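You operate a simulated robot arm through the tools that you are given. There is no shell and no other tool. Be economical: measure what you need, move in short steps, check, and stop when the job is done.

You run a simulated robot arm. Do the job below in one go: nothing can be reset, and whatever is moved stays where it is left.

Task
Set the side guide to LARGE, then roll the large pallet in and pin it.
Fine: loosen the guide knob and tighten it again; roll the pallet to the stop, lift lever UP.

The check looks at the end state, three seconds after you hand in, the way a careful person would. Anything else that was tipped, shoved, dropped, spilled or broken makes it a failure.

Robot
A 6-joint arm with a fingered hand on a trunk, on a base that drives. Base frame: it is fixed to the floor where the robot stands at the start and does not move with it; the origin is under the middle of the robot, x ahead of it, y to its left, z up; the surface under the hand at the start is at about z = 72. Units: cm, degrees, N and s.
With the tool pointing down near the work surface it reaches from about 24 to 68 cm from the robot's upright axis, wherever it stands. Its first joint turns from -115.0 to 115.0 degrees. Places, roughly: blue lift lever [40, 20, 60]; green hold lever [40, 60, 70]; side guide knob [40, 0, 80]; teal side guide [50, 0, 70]; yellow stop lever [30, -30, 70]. Payload 4 kg.
Tool frame: the origin (TCP) lies between the finger pads and is the grasp point; the fingertips stand 2.6 cm ahead of it; z points along the fingers, y is the line along which they close. Largest opening 15.6 cm; the body of the gripper starts 7.3 cm behind the TCP. The gripper is a hand of 4 fingers: y runs from the thumb to the fingers, the wrist lies at [0, 0, -23.9] in the tool frame.
Orientation is that of the tool frame in the base frame, as a unit quaternion [w, x, y, z]. With the fingers straight down and closing along the base's y, the tool's x points along the base's -x, its y along +y and its z along -z.

Tools
- The arm moves only by the tool servo_tool. Its argument "motion" is a list of rows, each a list of 6 numbers: the shift along the base's x, y, z in cm, then the turn, a rotation vector about the base's x, y, z in degrees. In form: [[tx, ty, tz, ax, ay, az], ...]. A call has 1 to 10 rows; each row shifts and turns the commanded pose from where the row before left it. A row lasts 0.2 s, in which the tool goes at most 5 cm and 8.6 degrees; a call with a longer step from one row to the next is refused whole. A pose out of reach is approached as far as the arm can. The call stops where the force on the tool passes 90 N (or 10 N more than at its start, if that is more) or the arm is blocked; 0.2 s more then pass. In this call time passes only in rows, and 0.2 s behind the last. The reply holds the time, the measured pose of the TCP, the force on the tool along the base axes, the opening and the grip force, in the units named above and with some noise, with the torque about the TCP (base axes, N m) and any sound that the robot's microphone picked up, and new pictures: "views" is both (left out), scene, wrist or none.
- Cameras (640 x 400 px; columns grow to the right, rows downward): "scene" is now at [0.55, 12.72, 167.06]; the picture's right is [-0.35, -0.94, 0.00], its down [-0.79, 0.30, -0.54] and it looks along [0.51, -0.19, -0.84] (base axes); focal length 289 px, centre (320, 200). "wrist" rides on the gripper at [5.8, -5.8, -9.1] in the tool frame; the picture's right is [0.71, 0.71, 0.00], its down [-0.53, 0.53, -0.67] and it looks along [-0.47, 0.47, 0.74] (tool axes); focal length 265 px, centre (320, 200). There is no depth. A picture from a camera that has moved, and an enlarged one, comes with that camera's place and axes in the base frame and with its lens.
- lift_body(by): slides the trunk up (or, below 0, down) by that many cm; the arm and the scene camera ride with it, the base frame stays. It gives what a move gives, with no picture.
- drive_base(legs): drives the robot by 1 to 6 legs, each [ahead, left, turn to the left] in cm, cm and degrees, along the robot's own axes; the way and the turn of a leg run together, so that a leg with both is an arc; at most 150 cm and 180 degrees a leg. The arm and the cameras ride along, it lands a little off, and it stops where it bumps. It gives what a move gives, and a new picture of the scene camera.
- move_fingers(finger1, finger2, finger3, thumb_bend): sets how far each is bent, from 0 (flat) to 100 (curled in); at 30 the hand is open as for a grip, at 70 the pads meet at the TCP. One left out holds its place. A second passes; each finger stops where it meets its share of the squeeze, and holds until it gets a number again. It is the only way to open and close the hand. It gives what a move gives, with no picture; readings hold the bend of each and the force on the fingers (four entries, about 0 where the hand has none), thumb and palm.
- pan_tilt(pan, tilt): turns the head with the scene camera to pan (to the left, within 155 degrees either way) and tilt (down, from -29 to 69), counted from straight ahead of the robot. It gives what a move gives, and a new picture of the scene camera.
- enlarge(camera, box): a new picture of the part [left, top, right, bottom] of that camera's present view, enlarged. No time passes.
- finish_job(): hands the job in; it is judged then, once.

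Work in short steps. Places have to be worked out from the pictures, the camera data and where the tool is seen: move nearer, look again, correct. Check each grasp and each placing, and mend what went wrong. You have 120 turns and 260 pictures in all, those below and enlarged ones among them. Open the gripper and draw the arm clear of the work before you hand the job in, unless the task says otherwise; then end with one line.

The tools are called after "Request:" by a JSON object that holds its "api" and its "payload". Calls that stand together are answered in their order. servo_tool: Moves the arm, as the interface text tells. Its arguments: {"type":"object","properties":{"motion":{"type":"array","items":{"type":"array","items":{"type":"number"}}},"views":{"type":"string","enum":["both","scene","wrist","none"]}},"required":["motion"]} The other tools are called the same way: lift_body (by) slides the trunk up or down; move_fingers (finger1, finger2, finger3, thumb_bend) moves the fingers one by one; drive_base (legs) drives the base; pan_tilt (pan, tilt) turns the head that bears the scene camera; enlarge (camera, box) takes an enlarged picture of a part of a camera's view; finish_job () hands the job in.

At the start:

```text
clock: 0.0
tool_pos: [39.24, 5.2, 102.27]
tool_rot: [0.0, 0.0, 1.0, 0.0]
force: [0.1, -0.2, -0.5]
wrist_torque: [0.0, 0.01, 0.0]
gripper_width: 15.59
grip_force: 0.0
shape: jaw
bend: [30.0, 30.0, 30.0, 30.0]
finger forces: [0.0, 0.0, 0.1, 0.0, 0.0, 0.0]
trunk travel left (down, up): [-77.5, 21.5]
robot x, y, heading: [0.03, 0.27, -0.1]
head pan, tilt: [-20.6, 57.1]
```

scene: 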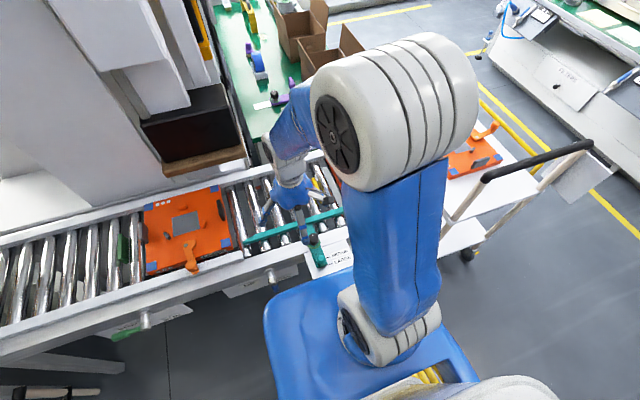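
wrist: 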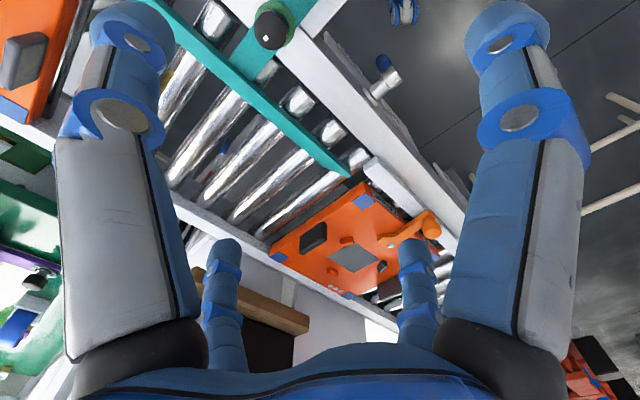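

The pictures show a roller conveyor with a teal guide, an orange pallet on the left and others on a cart to the right. I'll look around with the head first.

Request:
{"api": "pan_tilt", "payload": {"pan": 30, "tilt": 50}}

Request:
{"api": "pan_tilt", "payload": {"pan": -50, "tilt": 50}}

Request:
{"api": "pan_tilt", "payload": {"pan": 0, "tilt": 60}}

```text
clock: 1.2
tool_pos: [39.32, 5.21, 102.25]
tool_rot: [0.0, 0.0, 1.0, 0.0]
force: [0.2, -0.3, 0.0]
wrist_torque: [0.0, -0.01, 0.02]
gripper_width: 15.6
grip_force: 0.1
shape: jaw
bend: [30.0, 30.0, 30.0, 30.0]
finger forces: [0.0, 0.0, 0.0, 0.0, 0.0, 0.0]
trunk travel left (down, up): [-77.5, 21.5]
robot x, y, heading: [-0.06, 0.03, -0.1]
head pan, tilt: [30.0, 50.0]
camera scene: at [0.65, 19.02, 167.98], right [0.5, -0.87, 0.0], down [-0.66, -0.38, -0.64], along [0.56, 0.32, -0.77], focal length 289 px, centre (320, 200)
```

scene: 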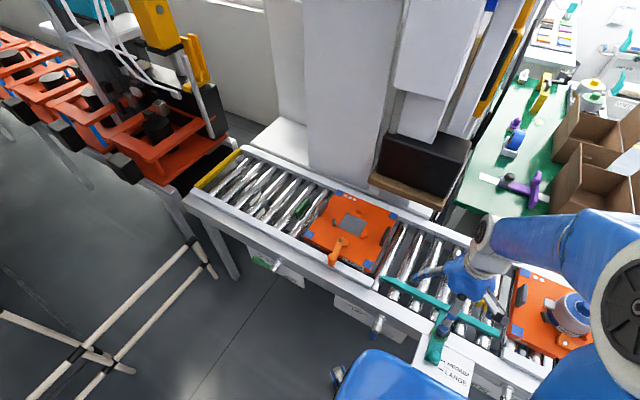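

```text
clock: 2.7
tool_pos: [39.21, 5.23, 102.26]
tool_rot: [0.0, 0.001, 1.0, 0.0]
force: [0.6, 0.5, -0.2]
wrist_torque: [0.0, 0.01, 0.0]
gripper_width: 15.59
grip_force: 0.1
shape: jaw
bend: [30.0, 30.0, 30.0, 30.0]
finger forces: [0.0, 0.1, 0.0, 0.0, 0.0, 0.0]
trunk travel left (down, up): [-77.5, 21.5]
robot x, y, heading: [0.38, -0.05, -0.1]
head pan, tilt: [-50.0, 50.0]
camera scene: at [-1.06, 9.3, 167.97], right [-0.77, -0.64, 0.0], down [-0.49, 0.59, -0.64], along [0.41, -0.49, -0.77], focal length 289 px, centre (320, 200)
```

scene: 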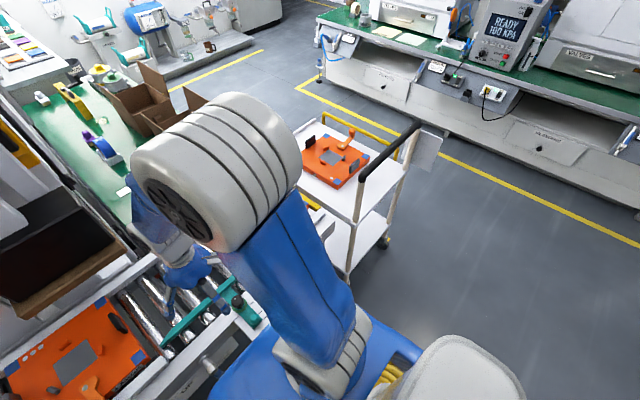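

```text
clock: 3.9
tool_pos: [39.26, 5.24, 102.37]
tool_rot: [0.0, 0.0, 1.0, 0.001]
force: [0.1, 0.3, 0.2]
wrist_torque: [-0.01, -0.02, 0.0]
gripper_width: 15.58
grip_force: 0.1
shape: jaw
bend: [30.0, 30.0, 30.0, 30.0]
finger forces: [0.0, 0.0, 0.0, 0.0, 0.0, 0.0]
trunk travel left (down, up): [-77.5, 21.5]
robot x, y, heading: [0.24, 0.03, -0.0]
head pan, tilt: [0.0, 60.0]
camera scene: at [0.64, 15.16, 166.72], right [0.0, -1.0, 0.0], down [-0.87, 0.0, -0.5], along [0.5, 0.0, -0.87], focal length 289 px, centre (320, 200)
```

scene: 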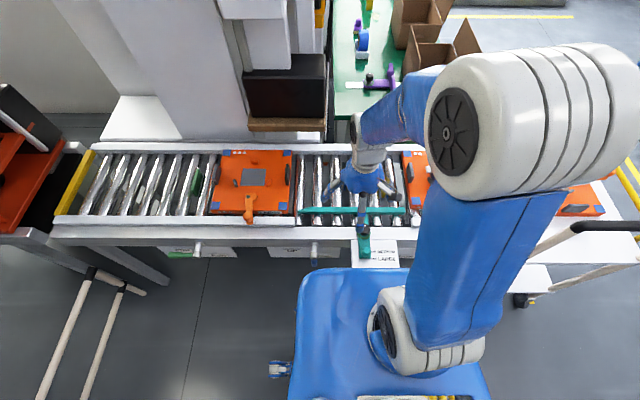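

Two pallets lie on the conveyor and one on the cart. I'll enlarge to read labels and markings.

Request:
{"api": "enlarge", "payload": {"camera": "scene", "box": [40, 130, 240, 270]}}

Request:
{"api": "enlarge", "payload": {"camera": "scene", "box": [180, 130, 340, 270]}}

Request:
{"api": "enlarge", "payload": {"camera": "scene", "box": [280, 140, 440, 280]}}

Request:
{"api": "enlarge", "payload": {"camera": "wrist", "box": [140, 0, 480, 330]}}

```text
2.86 times, centred on (140, 200) of scene
camera zoom: at [0.64, 15.16, 166.72], right [0.0, -1.0, 0.0], down [-0.87, 0.0, -0.5], along [0.5, 0.0, -0.87], focal length 826 px, centre (834, 200)
```

zoom: 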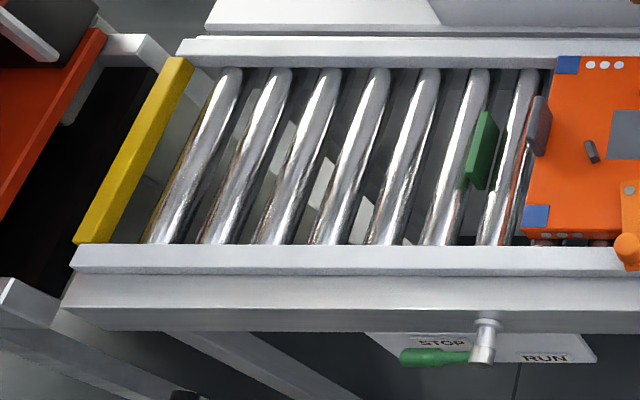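

```text
2.86 times, centred on (260, 200) of scene
camera zoom: at [0.64, 15.16, 166.72], right [0.0, -1.0, 0.0], down [-0.87, 0.0, -0.5], along [0.5, 0.0, -0.87], focal length 826 px, centre (491, 200)
```

zoom: 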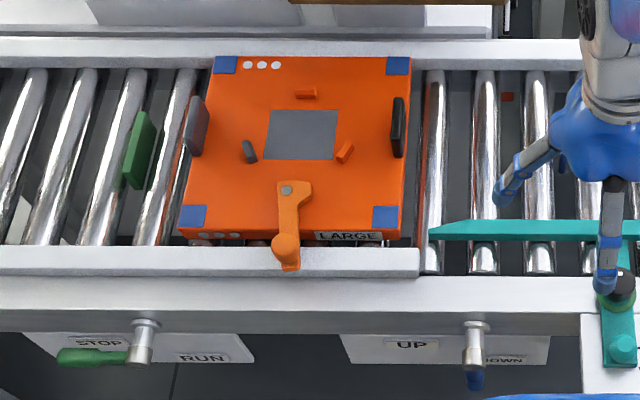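

```text
2.86 times, centred on (360, 210) of scene
camera zoom: at [0.64, 15.16, 166.72], right [0.0, -1.0, 0.0], down [-0.87, 0.0, -0.5], along [0.5, 0.0, -0.87], focal length 826 px, centre (206, 171)
```

zoom: 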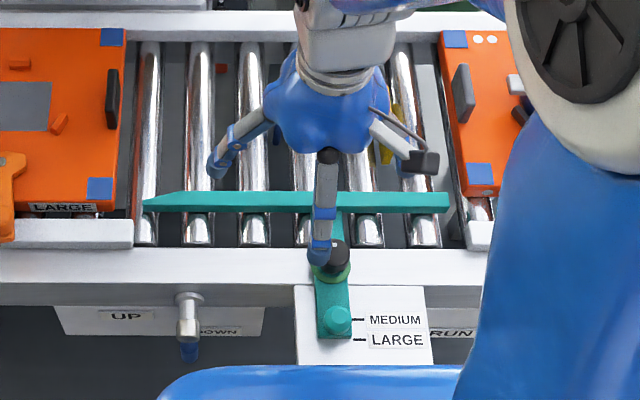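

```text
1.21 times, centred on (310, 165) of wrist
camera zoom: at [33.44, -0.47, 111.49], right [-0.71, 0.71, 0.0], down [0.53, 0.53, 0.67], along [0.47, 0.47, -0.74], focal length 322 px, centre (332, 242)
```

zoom: 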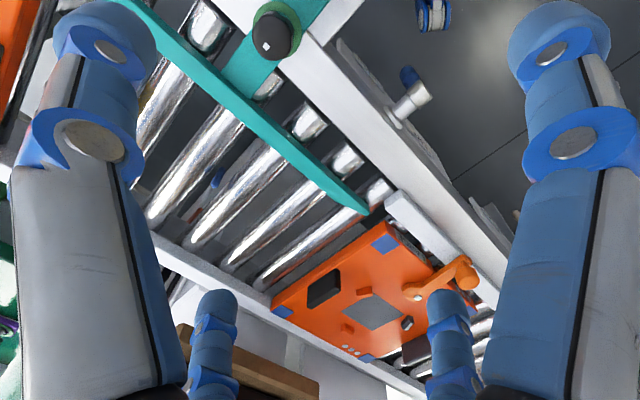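

The large pallet (labelled LARGE, 3 dots) is upstream at the left; the guide sits at MEDIUM and LARGE is ~2.4 cm nearer the robot. I'll move the hand so the wrist camera looks at the knob.

Request:
{"api": "servo_tool", "payload": {"motion": [[-1.5, -2.6, -2.5, 0, 0, 0], [-1.5, -2.6, -2.5, 0, 0, 0], [-1.5, -2.6, -2.5, 0, 0, 0], [-1.5, -2.6, -2.5, 0, 0, 0]]}}

```text
clock: 4.9
tool_pos: [33.32, -5.14, 92.15]
tool_rot: [-0.001, 0.0, 1.0, -0.001]
force: [0.0, -0.2, 0.2]
wrist_torque: [0.04, 0.0, 0.04]
gripper_width: 15.59
grip_force: 0.1
shape: jaw
bend: [30.0, 30.0, 30.0, 30.0]
finger forces: [0.0, 0.0, 0.0, 0.1, 0.0, 0.0]
trunk travel left (down, up): [-77.5, 21.5]
robot x, y, heading: [0.24, 0.05, -0.0]
head pan, tilt: [0.0, 60.0]
camera scene: at [0.73, 15.04, 166.73], right [0.0, -1.0, 0.0], down [-0.87, 0.0, -0.5], along [0.5, 0.0, -0.87], focal length 289 px, centre (320, 200)
camera wrist: at [27.55, -10.86, 101.46], right [-0.71, 0.71, 0.0], down [0.53, 0.53, 0.67], along [0.47, 0.47, -0.74], focal length 265 px, centre (320, 200)
```

scene: 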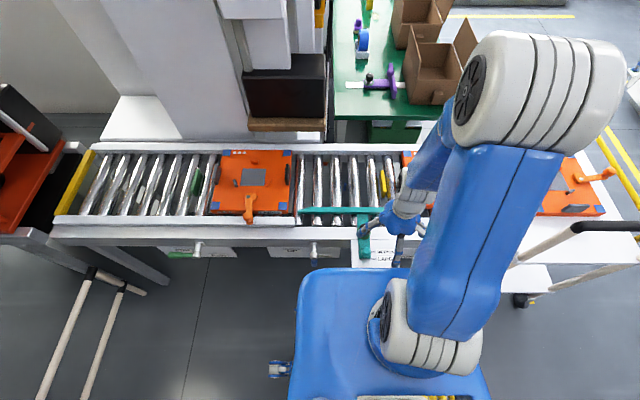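
wrist: 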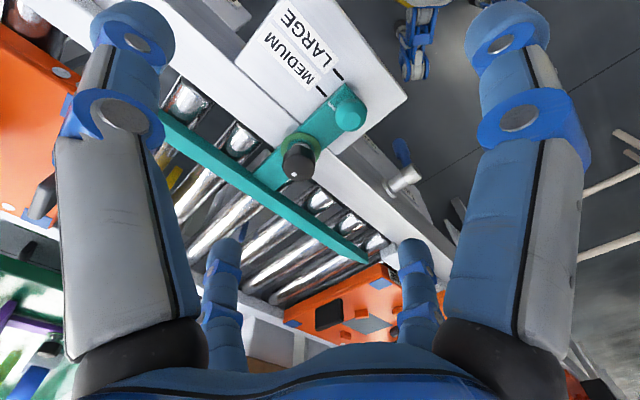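

Request:
{"api": "enlarge", "payload": {"camera": "wrist", "box": [200, 60, 440, 210]}}

Request:
{"api": "enlarge", "payload": {"camera": "scene", "box": [290, 140, 430, 270]}}

```text
2.67 times, centred on (320, 135) of wrist
camera zoom: at [27.55, -10.86, 101.46], right [-0.71, 0.71, 0.0], down [0.53, 0.53, 0.67], along [0.47, 0.47, -0.74], focal length 708 px, centre (320, 373)
```

zoom: 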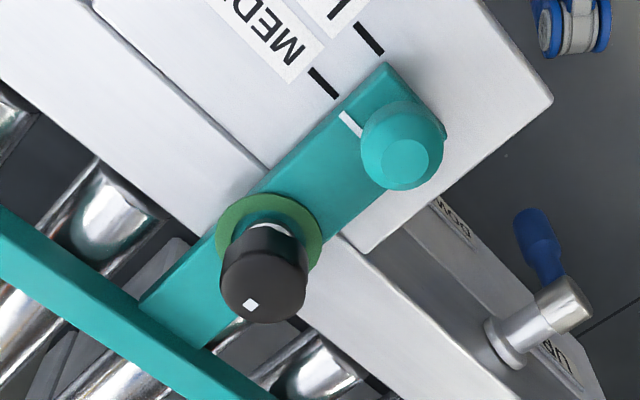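

```text
3.08 times, centred on (360, 205) of scene
camera zoom: at [0.73, 15.04, 166.73], right [0.0, -1.0, 0.0], down [-0.87, 0.0, -0.5], along [0.5, 0.0, -0.87], focal length 890 px, centre (197, 185)
```

zoom: 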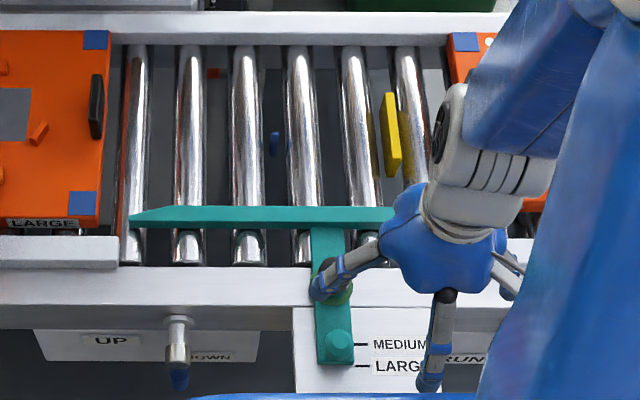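

The knob appears to be at about (41, -0.3, top ~76.5), the yellow stop plate is up at y≈-14. I'll partly close the fingers and go above the knob.

Request:
{"api": "move_fingers", "payload": {"finger1": 48, "finger2": 48, "finger3": 48, "thumb_bend": 48}}

Request:
{"api": "servo_tool", "payload": {"motion": [[2.6, 1.6, -1, 0, 0, 0], [2.6, 1.6, -1, 0, 0, 0], [2.5, 1.6, -2, 0, 0, 0]]}}

```text
clock: 5.9
tool_pos: [33.32, -5.14, 92.27]
tool_rot: [0.0, 0.0, 1.0, 0.0]
force: [0.4, 0.1, -0.6]
wrist_torque: [0.02, 0.0, 0.0]
gripper_width: 5.7
grip_force: 0.0
shape: fingers
bend: [48.0, 48.0, 48.0, 48.0]
finger forces: [0.1, 0.0, 0.0, 0.1, 0.0, 0.0]
trunk travel left (down, up): [-77.5, 21.5]
robot x, y, heading: [-0.1, -0.16, 0.1]
head pan, tilt: [0.0, 60.0]
```

```text
clock: 6.7
tool_pos: [41.04, -0.35, 88.42]
tool_rot: [-0.001, 0.0, 1.0, 0.0]
force: [0.0, 0.2, -0.2]
wrist_torque: [0.0, 0.05, 0.01]
gripper_width: 5.7
grip_force: 0.0
shape: fingers
bend: [48.0, 48.0, 48.0, 48.0]
finger forces: [0.0, 0.1, 0.0, 0.0, 0.0, 0.0]
trunk travel left (down, up): [-77.5, 21.5]
robot x, y, heading: [0.09, -0.31, -0.1]
head pan, tilt: [0.0, 60.0]
camera scene: at [1.01, 15.28, 166.71], right [0.0, -1.0, 0.0], down [-0.87, 0.0, -0.5], along [0.5, 0.0, -0.87], focal length 289 px, centre (320, 200)
camera wrist: at [35.33, -6.02, 97.56], right [-0.71, 0.71, 0.0], down [0.53, 0.53, 0.67], along [0.47, 0.47, -0.75], focal length 265 px, centre (320, 200)
```

scene: 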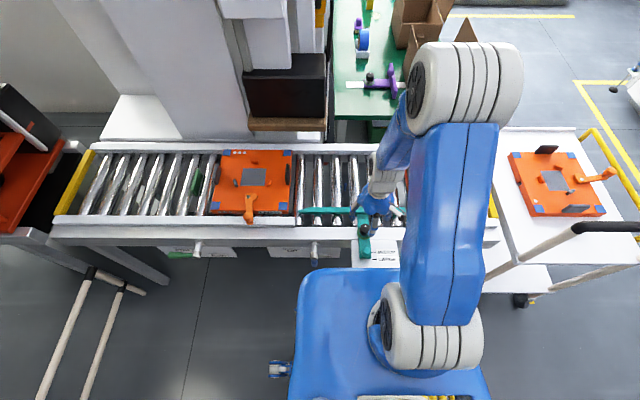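
wrist: 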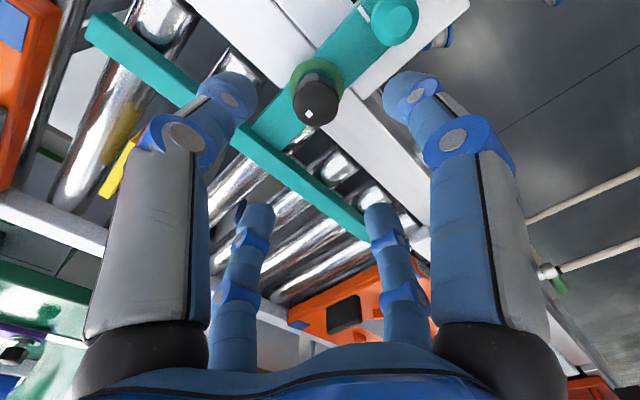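

The knob lies nearly on the tool axis. I'll descend partway and recheck.

Request:
{"api": "servo_tool", "payload": {"motion": [[0.2, -0.2, -3, 0, 0, 0], [0, 0, -3, 0, 0, 0]], "views": "wrist"}}

Request:
{"api": "enlarge", "payload": {"camera": "wrist", "box": [200, 50, 440, 250]}}

Request:
{"api": "enlarge", "payload": {"camera": "scene", "box": [330, 180, 430, 270]}}

```text
clock: 7.3
tool_pos: [40.88, -0.36, 82.24]
tool_rot: [0.0, 0.0, 1.0, 0.001]
force: [-0.8, 0.5, 1.0]
wrist_torque: [-0.02, -0.01, 0.02]
gripper_width: 5.72
grip_force: 0.1
shape: fingers
bend: [48.0, 48.0, 48.0, 48.0]
finger forces: [0.1, 0.0, 0.0, 0.1, 0.1, 0.1]
trunk travel left (down, up): [-77.5, 21.5]
robot x, y, heading: [-0.2, 0.03, -0.1]
head pan, tilt: [0.0, 60.0]
camera wrist: at [35.1, -6.18, 91.5], right [-0.71, 0.71, 0.0], down [0.53, 0.53, 0.67], along [0.47, 0.47, -0.74], focal length 265 px, centre (320, 200)
```

wrist: 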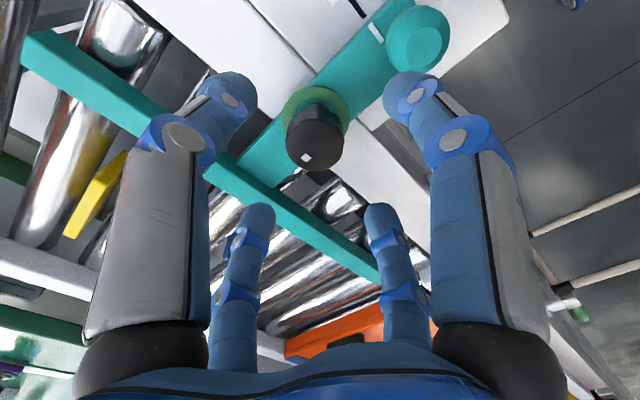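

```text
2.00 times, centred on (320, 150) of wrist
camera zoom: at [35.1, -6.18, 91.5], right [-0.71, 0.71, 0.0], down [0.53, 0.53, 0.67], along [0.47, 0.47, -0.74], focal length 531 px, centre (320, 300)
```

zoom: 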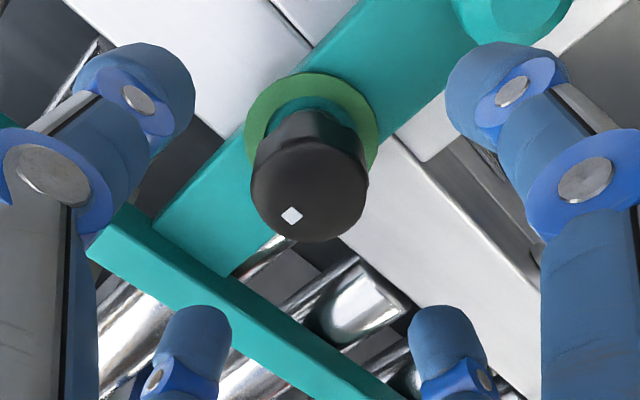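

```text
4.44 times, centred on (380, 225) of scene
camera zoom: at [0.56, 15.18, 166.72], right [0.0, -1.0, 0.0], down [-0.87, 0.0, -0.5], along [0.5, 0.0, -0.87], focal length 1286 px, centre (53, 89)
```

zoom: 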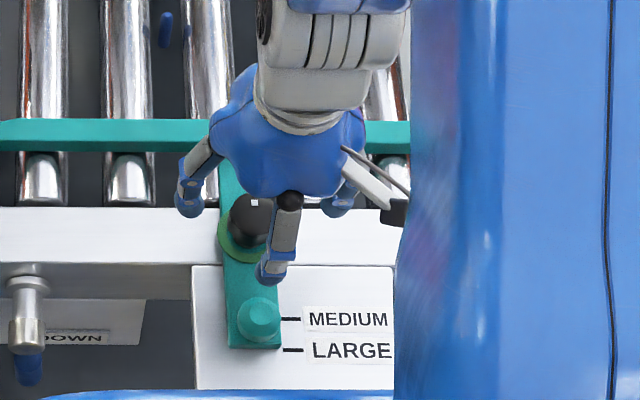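

Knob top is ~z 77.5–78, ring near 73.5; the hand is centred over it. I'll descend so the pads surround the knob, then close.

Request:
{"api": "servo_tool", "payload": {"motion": [[0, 0.1, -2.5, 0, 0, 0], [0, 0, -2.5, 0, 0, 0]]}}

Request:
{"api": "enlarge", "payload": {"camera": "wrist", "box": [200, 50, 440, 250]}}

```text
clock: 7.9
tool_pos: [41.11, -0.5, 77.38]
tool_rot: [0.002, 0.0, 1.0, 0.0]
force: [2.4, 0.0, 1.9]
wrist_torque: [0.02, -0.01, 0.01]
gripper_width: 5.43
grip_force: 0.5
shape: fingers
bend: [50.0, 48.0, 48.0, 48.0]
finger forces: [2.3, 0.1, 0.1, 0.1, 0.1, 0.1]
trunk travel left (down, up): [-77.5, 21.5]
robot x, y, heading: [-0.1, 0.11, -0.1]
head pan, tilt: [0.0, 60.0]
camera scene: at [0.5, 15.15, 166.73], right [0.0, -1.0, 0.0], down [-0.87, 0.0, -0.5], along [0.5, 0.0, -0.87], focal length 289 px, centre (320, 200)
camera wrist: at [35.33, -6.16, 86.47], right [-0.71, 0.71, 0.0], down [0.52, 0.53, 0.67], along [0.47, 0.47, -0.74], focal length 265 px, centre (320, 200)
```

scene: 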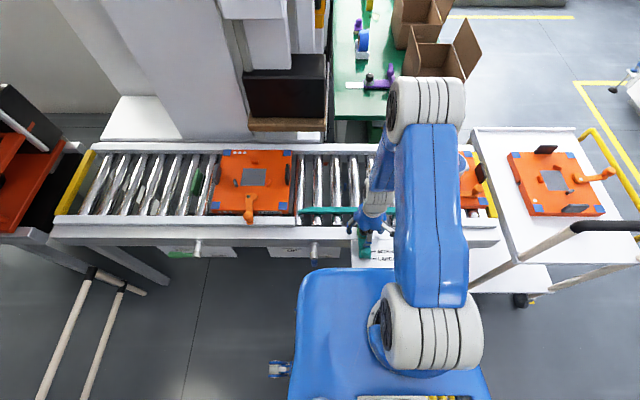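
wrist: 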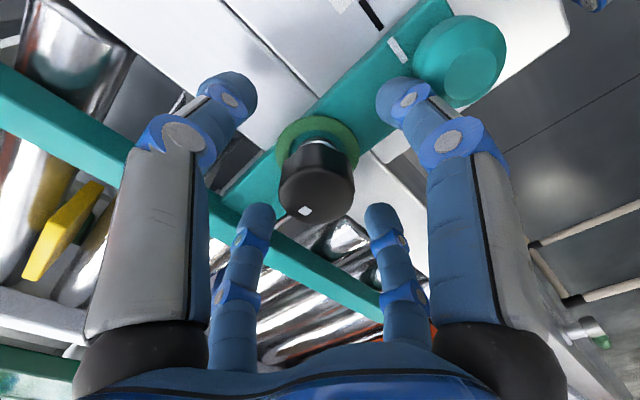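

```text
2.00 times, centred on (320, 150) of wrist
camera zoom: at [35.33, -6.16, 86.47], right [-0.71, 0.71, 0.0], down [0.52, 0.53, 0.67], along [0.47, 0.47, -0.74], focal length 531 px, centre (320, 300)
```

zoom: 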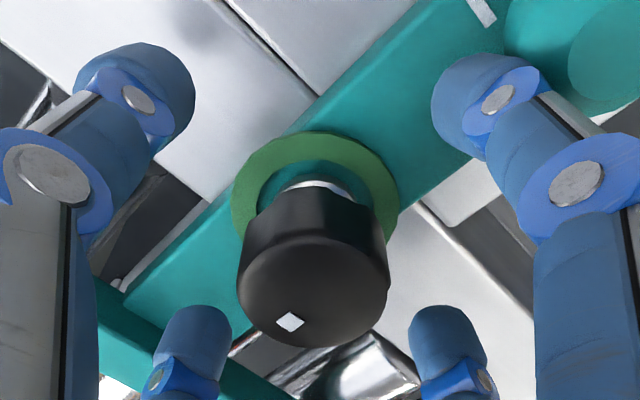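

The knob is between the four fingers. I'll close on it.

Request:
{"api": "move_fingers", "payload": {"finger1": 66, "finger2": 66, "finger3": 66, "thumb_bend": 66}}

Request:
{"api": "enlarge", "payload": {"camera": "wrist", "box": [160, 20, 480, 220]}}

```text
clock: 8.9
tool_pos: [41.07, -0.42, 77.14]
tool_rot: [0.0, 0.0, 1.0, 0.0]
force: [2.5, -0.7, -1.8]
wrist_torque: [-0.02, -0.04, 0.05]
gripper_width: 1.67
grip_force: 9.6
shape: fingers
bend: [63.0, 61.0, 60.0, 63.0]
finger forces: [2.9, 4.7, 5.5, 0.1, 5.3, 0.0]
trunk travel left (down, up): [-77.5, 21.5]
robot x, y, heading: [0.36, 0.05, 0.1]
head pan, tilt: [0.0, 60.0]
```

```text
2.00 times, centred on (320, 120) of wrist
camera zoom: at [35.38, -6.16, 86.44], right [-0.71, 0.71, 0.0], down [0.53, 0.53, 0.67], along [0.47, 0.47, -0.74], focal length 531 px, centre (320, 360)
```

zoom: 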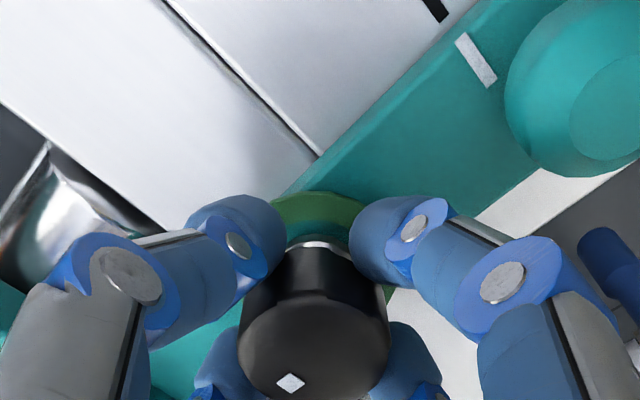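

All four fingers touch the knob. Squeeze harder and turn counter-clockwise (seen from above) 40°.

Request:
{"api": "move_fingers", "payload": {"finger1": 78, "finger2": 78, "finger3": 78, "thumb_bend": 78}}

Request:
{"api": "servo_tool", "payload": {"motion": [[0, 0, 0, 0, 0, 8], [0, 0, 0, 0, 0, 8], [0, 0, 0, 0, 0, 8], [0, 0, 0, 0, 0, 8], [0, 0, 0, 0, 0, 8]], "views": "wrist"}}

```text
clock: 9.9
tool_pos: [41.18, -0.59, 77.35]
tool_rot: [0.0, 0.0, 1.0, 0.001]
force: [0.6, -12.7, -4.9]
wrist_torque: [-0.18, -0.03, 0.02]
gripper_width: 1.51
grip_force: 19.6
shape: fingers
bend: [63.0, 60.0, 60.0, 64.0]
finger forces: [6.3, 6.5, 6.1, 0.1, 19.9, 0.1]
trunk travel left (down, up): [-77.5, 21.5]
robot x, y, heading: [-0.09, -0.01, 0.2]
head pan, tilt: [0.0, 60.0]
```

```text
clock: 11.1
tool_pos: [41.36, -0.61, 77.4]
tool_rot: [0.001, -0.344, 0.939, 0.0]
force: [6.0, -17.5, -7.9]
wrist_torque: [-0.39, -0.09, -0.03]
gripper_width: 1.55
grip_force: 19.5
shape: fingers
bend: [63.0, 61.0, 60.0, 64.0]
finger forces: [7.6, 5.4, 5.5, 0.1, 21.4, 0.0]
trunk travel left (down, up): [-77.5, 21.5]
robot x, y, heading: [-0.29, -0.12, 0.1]
head pan, tilt: [0.0, 60.0]
camera wrist: at [40.61, -8.68, 86.52], right [-1.0, 0.09, 0.0], down [0.06, 0.74, 0.67], along [0.06, 0.67, -0.74], focal length 265 px, centre (320, 200)
```

wrist: 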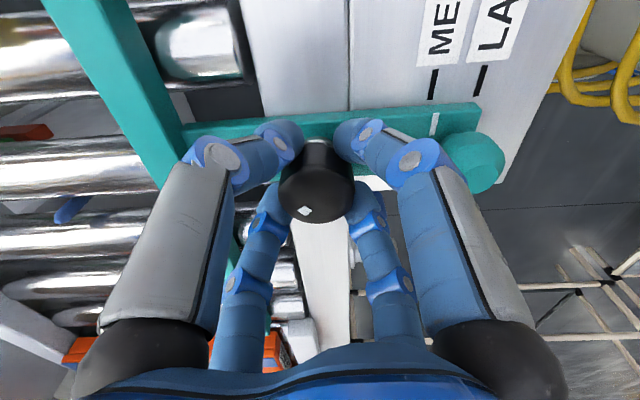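

The dot kept its place in the hand's view, so the knob turned with it 40°. Continue another 48°, easing slightly toward -y.

Request:
{"api": "servo_tool", "payload": {"motion": [[0, -0.2, 0, 0, 0, 8], [0, 0, 0, 0, 0, 8], [0, 0, 0, 0, 0, 8], [0, 0, 0, 0, 0, 8], [0, 0, 0, 0, 0, 8], [0, 0, 0, 0, 0, 8]], "views": "wrist"}}

```text
clock: 12.5
tool_pos: [41.5, -0.63, 77.31]
tool_rot: [-0.002, -0.695, 0.719, -0.006]
force: [18.4, -3.3, 3.9]
wrist_torque: [-0.02, -0.44, -0.04]
gripper_width: 1.53
grip_force: 21.6
shape: fingers
bend: [63.0, 61.0, 60.0, 64.0]
finger forces: [7.0, 6.1, 7.0, 0.1, 23.1, 0.1]
trunk travel left (down, up): [-77.5, 21.5]
robot x, y, heading: [0.14, -0.23, 0.0]
head pan, tilt: [0.0, 60.0]
camera wrist: at [47.04, -6.47, 86.6], right [-0.73, -0.68, 0.0], down [-0.51, 0.55, 0.66], along [-0.45, 0.48, -0.75], focal length 265 px, centre (320, 200)
```

wrist: 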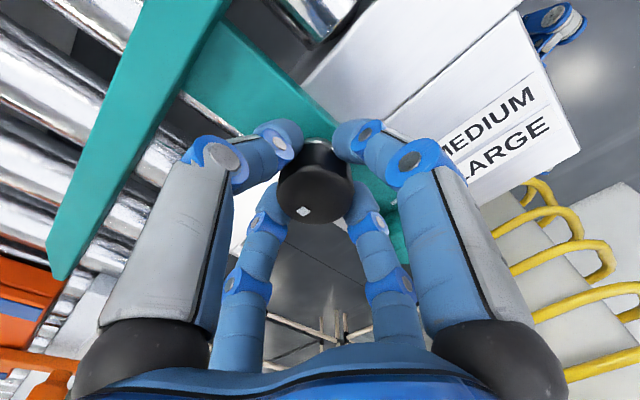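

88° turned smoothly. I'll keep going to see whether it loosens (a rising knob or a changed ring).

Request:
{"api": "servo_tool", "payload": {"motion": [[0, 0, 0, 0, 0, 8], [0, 0, 0, 0, 0, 8], [0, 0, 0, 0, 0, 8], [0, 0, 0, 0, 0, 8], [0, 0, 0, 0, 0, 8], [0, 0, 0, 0, 0, 8]], "views": "both"}}

Request:
{"api": "enlarge", "payload": {"camera": "wrist", "box": [200, 80, 440, 230]}}

```text
clock: 13.9
tool_pos: [38.13, -0.44, 76.06]
tool_rot: [0.003, 0.927, -0.374, 0.001]
force: [-8.4, 3.9, -0.1]
wrist_torque: [-0.1, -0.03, 0.12]
gripper_width: 0.0
grip_force: 5.2
shape: fingers
bend: [68.0, 67.0, 66.0, 76.0]
finger forces: [1.6, 0.0, 0.0, 0.0, 8.2, 0.1]
out of reach, approached as far as the arm can: row 1, 2, 3, 5
trunk travel left (down, up): [-77.5, 21.5]
robot x, y, heading: [-0.08, 0.32, -0.2]
head pan, tilt: [0.0, 60.0]
camera scene: at [0.66, 15.23, 166.71], right [0.0, -1.0, 0.0], down [-0.87, 0.0, -0.5], along [0.5, 0.0, -0.87], focal length 289 px, centre (320, 200)
camera wrist: at [46.41, -0.02, 85.14], right [0.02, -1.0, 0.01], down [-0.74, -0.01, 0.67], along [-0.67, -0.02, -0.74], focal length 265 px, centre (320, 200)
```

scene: 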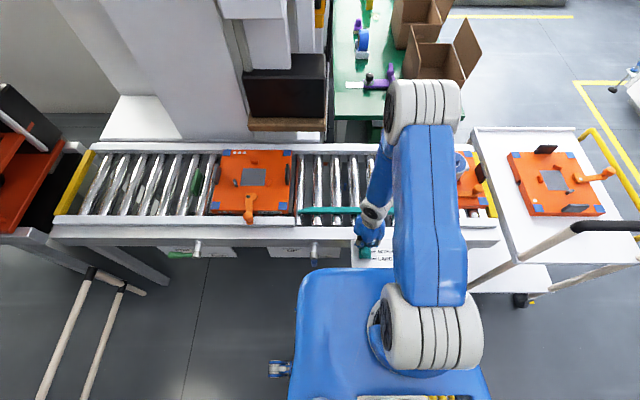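
wrist: 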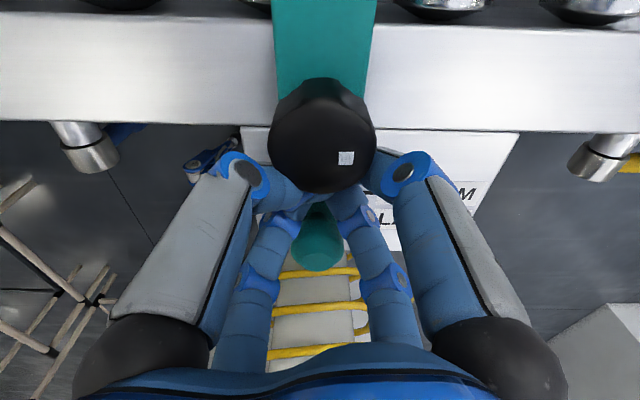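

```text
2.67 times, centred on (320, 155) of wrist
camera zoom: at [46.41, -0.02, 85.14], right [0.02, -1.0, 0.01], down [-0.74, -0.01, 0.67], along [-0.67, -0.02, -0.74], focal length 708 px, centre (320, 320)
```

zoom: 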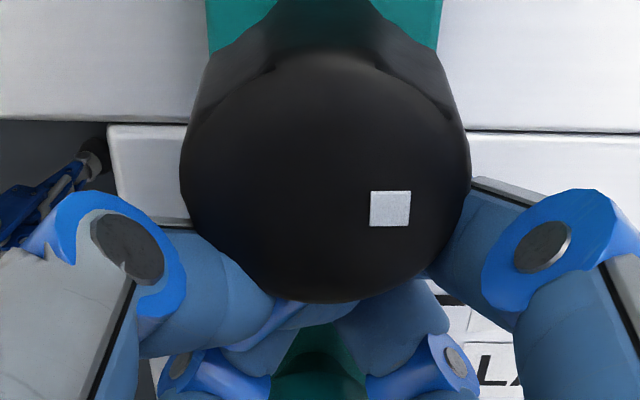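

The arm hit its limit at ~136° and the fingers slipped off toward the robot side. I'll raise straight up and look at the knob and guide.

Request:
{"api": "servo_tool", "payload": {"motion": [[0, 0, 3, 0, 0, 0], [0, 0, 4, 0, 0, 0], [0, 0, 4, 0, 0, 0]], "views": "both"}}

Request:
{"api": "enlarge", "payload": {"camera": "wrist", "box": [200, 0, 440, 200]}}

Request:
{"api": "enlarge", "payload": {"camera": "scene", "box": [330, 180, 430, 270]}}

```text
clock: 14.7
tool_pos: [34.03, -0.15, 83.75]
tool_rot: [-0.001, 0.927, -0.375, 0.008]
force: [-0.1, 0.5, -0.3]
wrist_torque: [0.0, -0.01, -0.01]
gripper_width: 0.02
grip_force: 0.1
shape: fingers
bend: [68.0, 67.0, 66.0, 76.0]
finger forces: [0.0, 0.1, 0.1, 0.0, 0.0, 0.0]
out of reach, approached as far as the arm can: row 1, 2, 3
trunk travel left (down, up): [-77.5, 21.5]
robot x, y, heading: [-0.06, -0.46, 0.1]
head pan, tilt: [0.0, 60.0]
camera scene: at [0.49, 15.03, 166.73], right [0.0, -1.0, 0.0], down [-0.87, 0.0, -0.5], along [0.5, 0.0, -0.87], focal length 289 px, centre (320, 200)
camera wrist: at [42.15, 0.15, 93.09], right [0.02, -1.0, 0.01], down [-0.75, -0.01, 0.66], along [-0.66, -0.02, -0.75], focal length 265 px, centre (320, 200)
```

scene: 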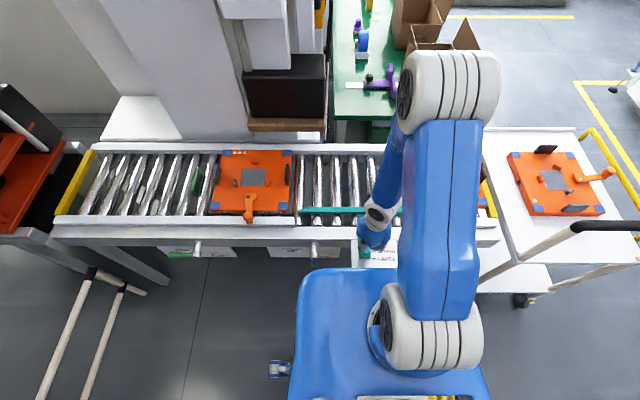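
wrist: 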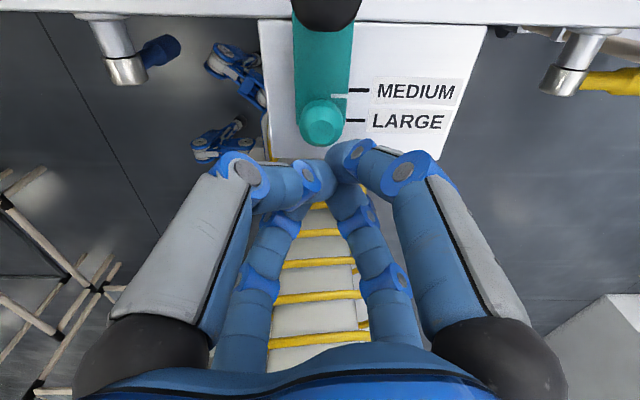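

```text
2.00 times, centred on (320, 100) of wrist
camera zoom: at [42.15, 0.15, 93.09], right [0.02, -1.0, 0.01], down [-0.75, -0.01, 0.66], along [-0.66, -0.02, -0.75], focal length 531 px, centre (320, 400)
```

zoom: 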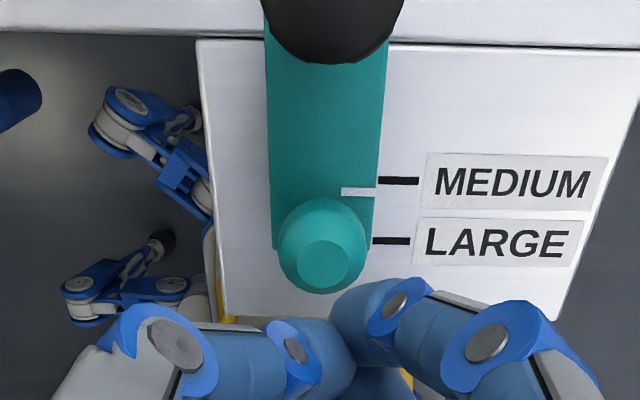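

```text
4.44 times, centred on (380, 225) of scene
camera zoom: at [0.49, 15.03, 166.73], right [0.0, -1.0, 0.0], down [-0.87, 0.0, -0.5], along [0.5, 0.0, -0.87], focal length 1286 px, centre (53, 89)
```

zoom: 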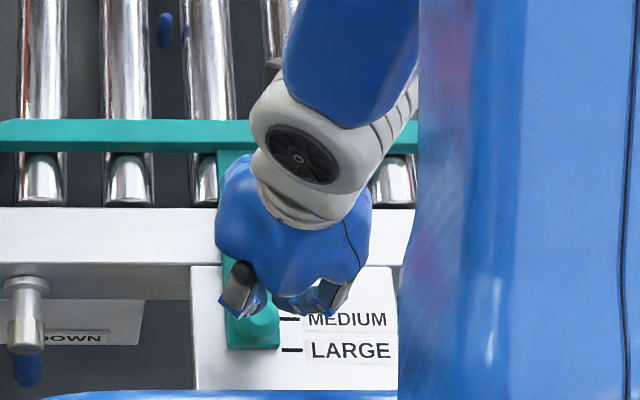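

I'll turn the hand back −48° and look from above at the knob again.

Request:
{"api": "servo_tool", "payload": {"motion": [[0, 0, 0, 0, 0, -8], [0, 0, 0, 0, 0, -8], [0, 0, 0, 0, 0, -8], [0, 0, 0, 0, 0, -8], [0, 0, 0, 0, 0, -8], [0, 0, 0, 0, 0, -8]], "views": "both"}}

Request:
{"api": "enlarge", "payload": {"camera": "wrist", "box": [200, 0, 440, 200]}}

```text
clock: 16.1
tool_pos: [33.91, -0.09, 83.61]
tool_rot: [-0.001, -0.693, 0.72, 0.0]
force: [-1.0, -0.1, 0.6]
wrist_torque: [0.03, 0.02, -0.02]
gripper_width: 0.0
grip_force: 0.1
shape: fingers
bend: [68.0, 67.0, 66.0, 76.0]
finger forces: [0.1, 0.0, 0.1, 0.0, 0.1, 0.0]
out of reach, approached as far as the arm can: row 1
trunk travel left (down, up): [-77.5, 21.5]
robot x, y, heading: [0.04, -0.59, -0.1]
head pan, tilt: [0.0, 60.0]
camera scene: at [0.6, 15.18, 166.72], right [0.0, -1.0, 0.0], down [-0.87, 0.0, -0.5], along [0.5, 0.0, -0.87], focal length 289 px, centre (320, 200)
camera wrist: at [39.54, -6.09, 92.75], right [-0.73, -0.68, 0.0], down [-0.51, 0.55, 0.67], along [-0.45, 0.49, -0.75], focal length 265 px, centre (320, 200)
```

scene: 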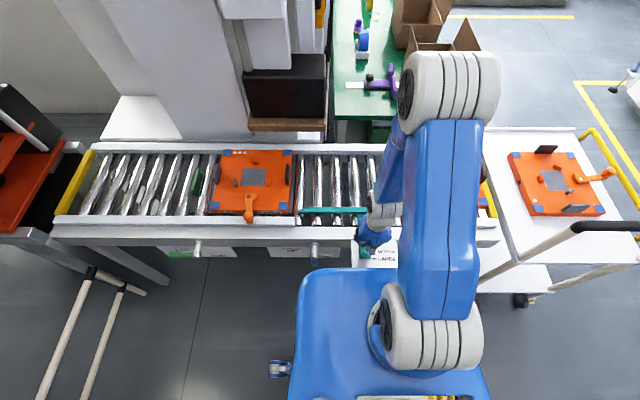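
wrist: 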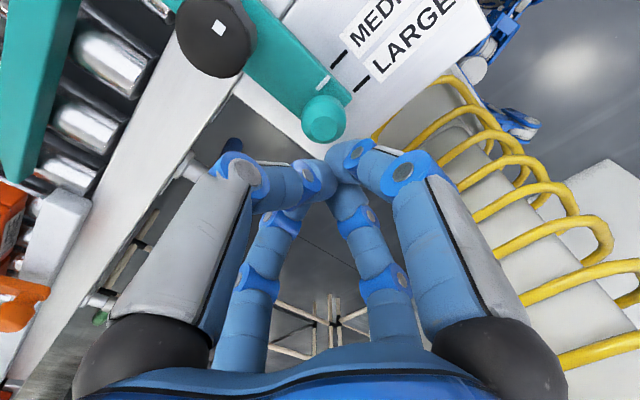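

```text
2.00 times, centred on (320, 100) of wrist
camera zoom: at [39.54, -6.09, 92.75], right [-0.73, -0.68, 0.0], down [-0.51, 0.55, 0.67], along [-0.45, 0.49, -0.75], focal length 531 px, centre (320, 400)
```

zoom: 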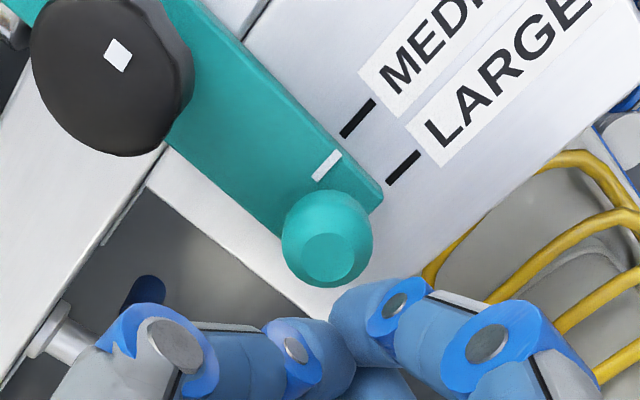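

The dot shows the knob did turn. Now I'll rotate the hand back and rise for a clear look at the knob and handle.

Request:
{"api": "servo_tool", "payload": {"motion": [[0, 0, 2, 0, 0, -8], [0, 0, 2, 0, 0, -8], [0, 0, 0, 0, 0, -8], [0, 0, 0, 0, 0, -8], [0, 0, 0, 0, 0, -8], [0, 0, 0, 0, 0, -8], [0, 0, 0, 0, 0, -8], [0, 0, 0, 0, 0, -8], [0, 0, 0, 0, 0, -8], [0, 0, 0, 0, 0, -8]], "views": "none"}}

Request:
{"api": "servo_tool", "payload": {"motion": [[0, 0, 0, 0, 0, -8]], "views": "both"}}

Request:
{"api": "enlarge", "payload": {"camera": "wrist", "box": [200, 0, 440, 200]}}

Request:
{"api": "enlarge", "payload": {"camera": "scene", "box": [330, 180, 430, 270]}}

```text
clock: 18.3
tool_pos: [33.91, -0.16, 87.62]
tool_rot: [-0.001, -0.069, 0.998, 0.001]
force: [-0.6, -0.6, -0.6]
wrist_torque: [0.01, -0.02, -0.01]
gripper_width: 0.02
grip_force: 0.1
shape: fingers
bend: [68.0, 67.0, 66.0, 76.0]
finger forces: [0.1, 0.1, 0.0, 0.0, 0.0, 0.1]
trunk travel left (down, up): [-77.5, 21.5]
robot x, y, heading: [0.14, 0.26, -0.0]
head pan, tilt: [0.0, 60.0]
```

```text
clock: 18.7
tool_pos: [34.05, -0.18, 87.53]
tool_rot: [0.0, 0.001, 1.0, 0.0]
force: [0.0, 1.3, 0.2]
wrist_torque: [0.0, 0.0, 0.03]
gripper_width: 0.03
grip_force: 0.0
shape: fingers
bend: [68.0, 67.0, 66.0, 76.0]
finger forces: [0.1, 0.0, 0.1, 0.0, 0.1, 0.0]
trunk travel left (down, up): [-77.5, 21.5]
robot x, y, heading: [0.01, 0.03, 0.1]
head pan, tilt: [0.0, 60.0]
camera scene: at [0.67, 15.18, 166.72], right [0.0, -1.0, 0.0], down [-0.87, 0.0, -0.5], along [0.5, 0.0, -0.87], focal length 289 px, centre (320, 200)
camera wrist: at [28.25, -5.84, 96.7], right [-0.71, 0.71, 0.0], down [0.53, 0.53, 0.67], along [0.47, 0.47, -0.74], focal length 265 px, centre (320, 200)
```

scene: 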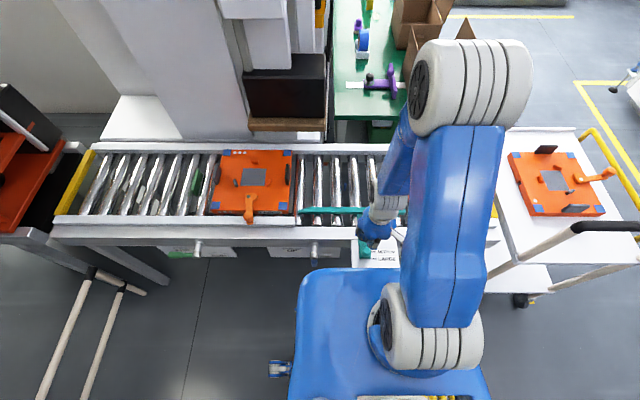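
wrist: 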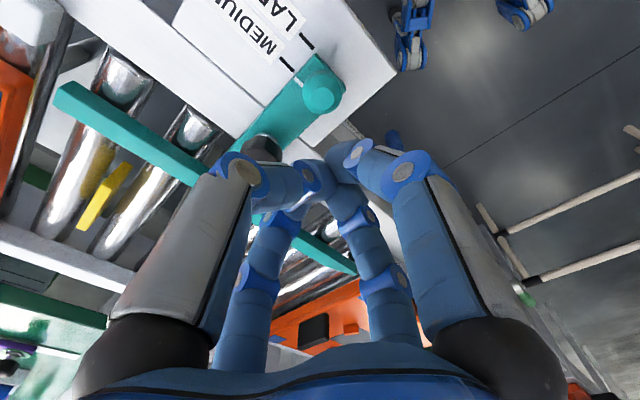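

```text
2.00 times, centred on (320, 100) of wrist
camera zoom: at [28.25, -5.84, 96.7], right [-0.71, 0.71, 0.0], down [0.53, 0.53, 0.67], along [0.47, 0.47, -0.74], focal length 531 px, centre (320, 400)
```

zoom: 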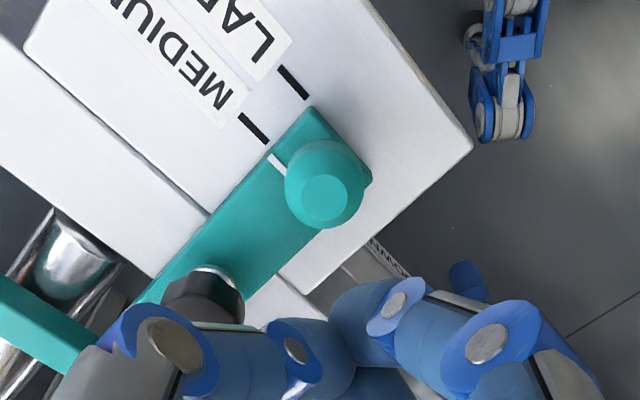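

```text
4.44 times, centred on (380, 225) of scene
camera zoom: at [0.67, 15.18, 166.72], right [0.0, -1.0, 0.0], down [-0.87, 0.0, -0.5], along [0.5, 0.0, -0.87], focal length 1286 px, centre (53, 89)
```

zoom: 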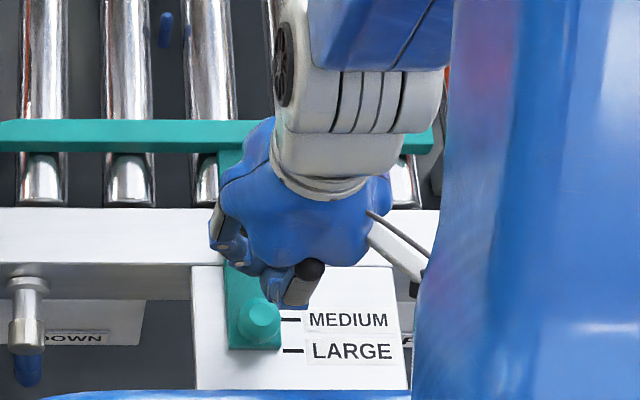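

The green ring under the knob is gone, which suggests it is loosened. Next I grasp the teal handle at about (33.4, -0.2, 76) and pull it toward the robot.

Request:
{"api": "move_fingers", "payload": {"finger1": 52, "finger2": 52, "finger3": 52, "thumb_bend": 52}}

Request:
{"api": "servo_tool", "payload": {"motion": [[-0.5, 0, -3, 0, 0, 0], [0, 0, -2.5, 0, 0, 0]], "views": "wrist"}}

Request:
{"api": "enlarge", "payload": {"camera": "wrist", "box": [200, 50, 440, 250]}}

```text
clock: 19.7
tool_pos: [34.09, -0.1, 87.55]
tool_rot: [0.001, 0.0, 1.0, 0.0]
force: [0.2, -0.3, -0.3]
wrist_torque: [-0.02, 0.01, 0.0]
gripper_width: 4.48
grip_force: 0.2
shape: fingers
bend: [52.0, 52.0, 52.0, 52.0]
finger forces: [0.0, 0.0, 0.0, 0.0, 0.0, 0.0]
trunk travel left (down, up): [-77.5, 21.5]
robot x, y, heading: [-0.1, 0.1, 0.2]
head pan, tilt: [0.0, 60.0]
```

```text
clock: 20.3
tool_pos: [33.44, -0.12, 82.02]
tool_rot: [0.001, -0.001, 1.0, 0.0]
force: [-0.2, -0.5, 0.3]
wrist_torque: [-0.01, -0.04, -0.02]
gripper_width: 4.47
grip_force: 0.1
shape: fingers
bend: [52.0, 52.0, 52.0, 52.0]
finger forces: [0.0, 0.0, 0.0, 0.0, 0.0, 0.1]
trunk travel left (down, up): [-77.5, 21.5]
robot x, y, heading: [-0.11, 0.33, 0.1]
head pan, tilt: [0.0, 60.0]
camera wrist: at [27.67, -5.77, 91.25], right [-0.71, 0.71, 0.0], down [0.53, 0.53, 0.67], along [0.47, 0.47, -0.74], focal length 265 px, centre (320, 200)
```

wrist: 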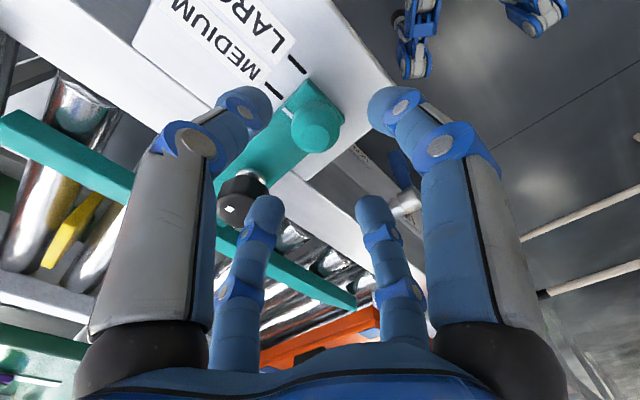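

```text
2.00 times, centred on (320, 150) of wrist
camera zoom: at [27.67, -5.77, 91.25], right [-0.71, 0.71, 0.0], down [0.53, 0.53, 0.67], along [0.47, 0.47, -0.74], focal length 531 px, centre (320, 300)
```

zoom: 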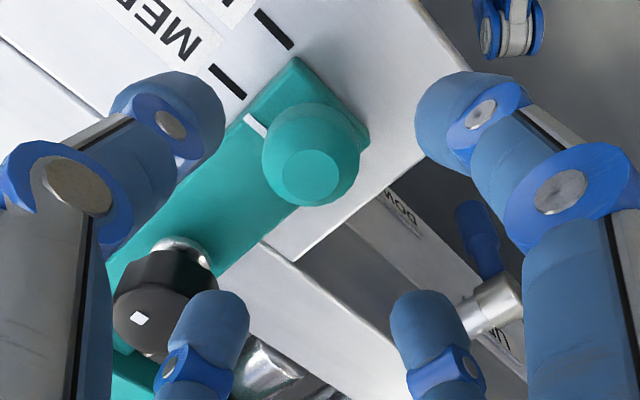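

Handle is slightly off axis; correct and descend to surround it.

Request:
{"api": "servo_tool", "payload": {"motion": [[0.1, -0.2, -2.6, 0, 0, 0], [0, 0, -2.4, 0, 0, 0]], "views": "none"}}

Request:
{"api": "move_fingers", "payload": {"finger1": 70, "finger2": 70, "finger3": 70, "thumb_bend": 70}}

Request:
{"api": "enlarge", "payload": {"camera": "wrist", "box": [160, 20, 480, 220]}}

```text
clock: 20.9
tool_pos: [33.35, -0.3, 77.13]
tool_rot: [0.001, 0.0, 1.0, 0.001]
force: [-0.2, 0.4, 0.3]
wrist_torque: [0.02, 0.0, 0.01]
gripper_width: 4.52
grip_force: 0.2
shape: fingers
bend: [52.0, 52.0, 52.0, 52.0]
finger forces: [0.1, 0.0, 0.1, 0.0, 0.1, 0.0]
trunk travel left (down, up): [-77.5, 21.5]
robot x, y, heading: [0.11, -0.13, -0.0]
head pan, tilt: [0.0, 60.0]
```

```text
clock: 21.9
tool_pos: [33.52, -0.27, 77.01]
tool_rot: [0.0, 0.0, 1.0, 0.0]
force: [0.4, -4.3, -0.9]
wrist_torque: [-0.09, -0.05, 0.02]
gripper_width: 1.29
grip_force: 13.4
shape: fingers
bend: [64.0, 63.0, 62.0, 64.0]
finger forces: [5.2, 6.0, 6.8, 0.1, 9.6, 0.1]
trunk travel left (down, up): [-77.5, 21.5]
robot x, y, heading: [-0.13, 0.23, -0.2]
head pan, tilt: [0.0, 60.0]
```

```text
2.00 times, centred on (320, 120) of wrist
camera zoom: at [27.63, -6.03, 86.22], right [-0.71, 0.71, 0.0], down [0.53, 0.53, 0.67], along [0.47, 0.47, -0.74], focal length 531 px, centre (320, 360)
```

zoom: 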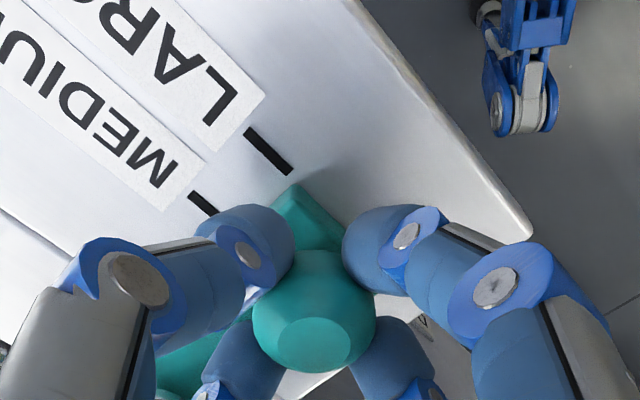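

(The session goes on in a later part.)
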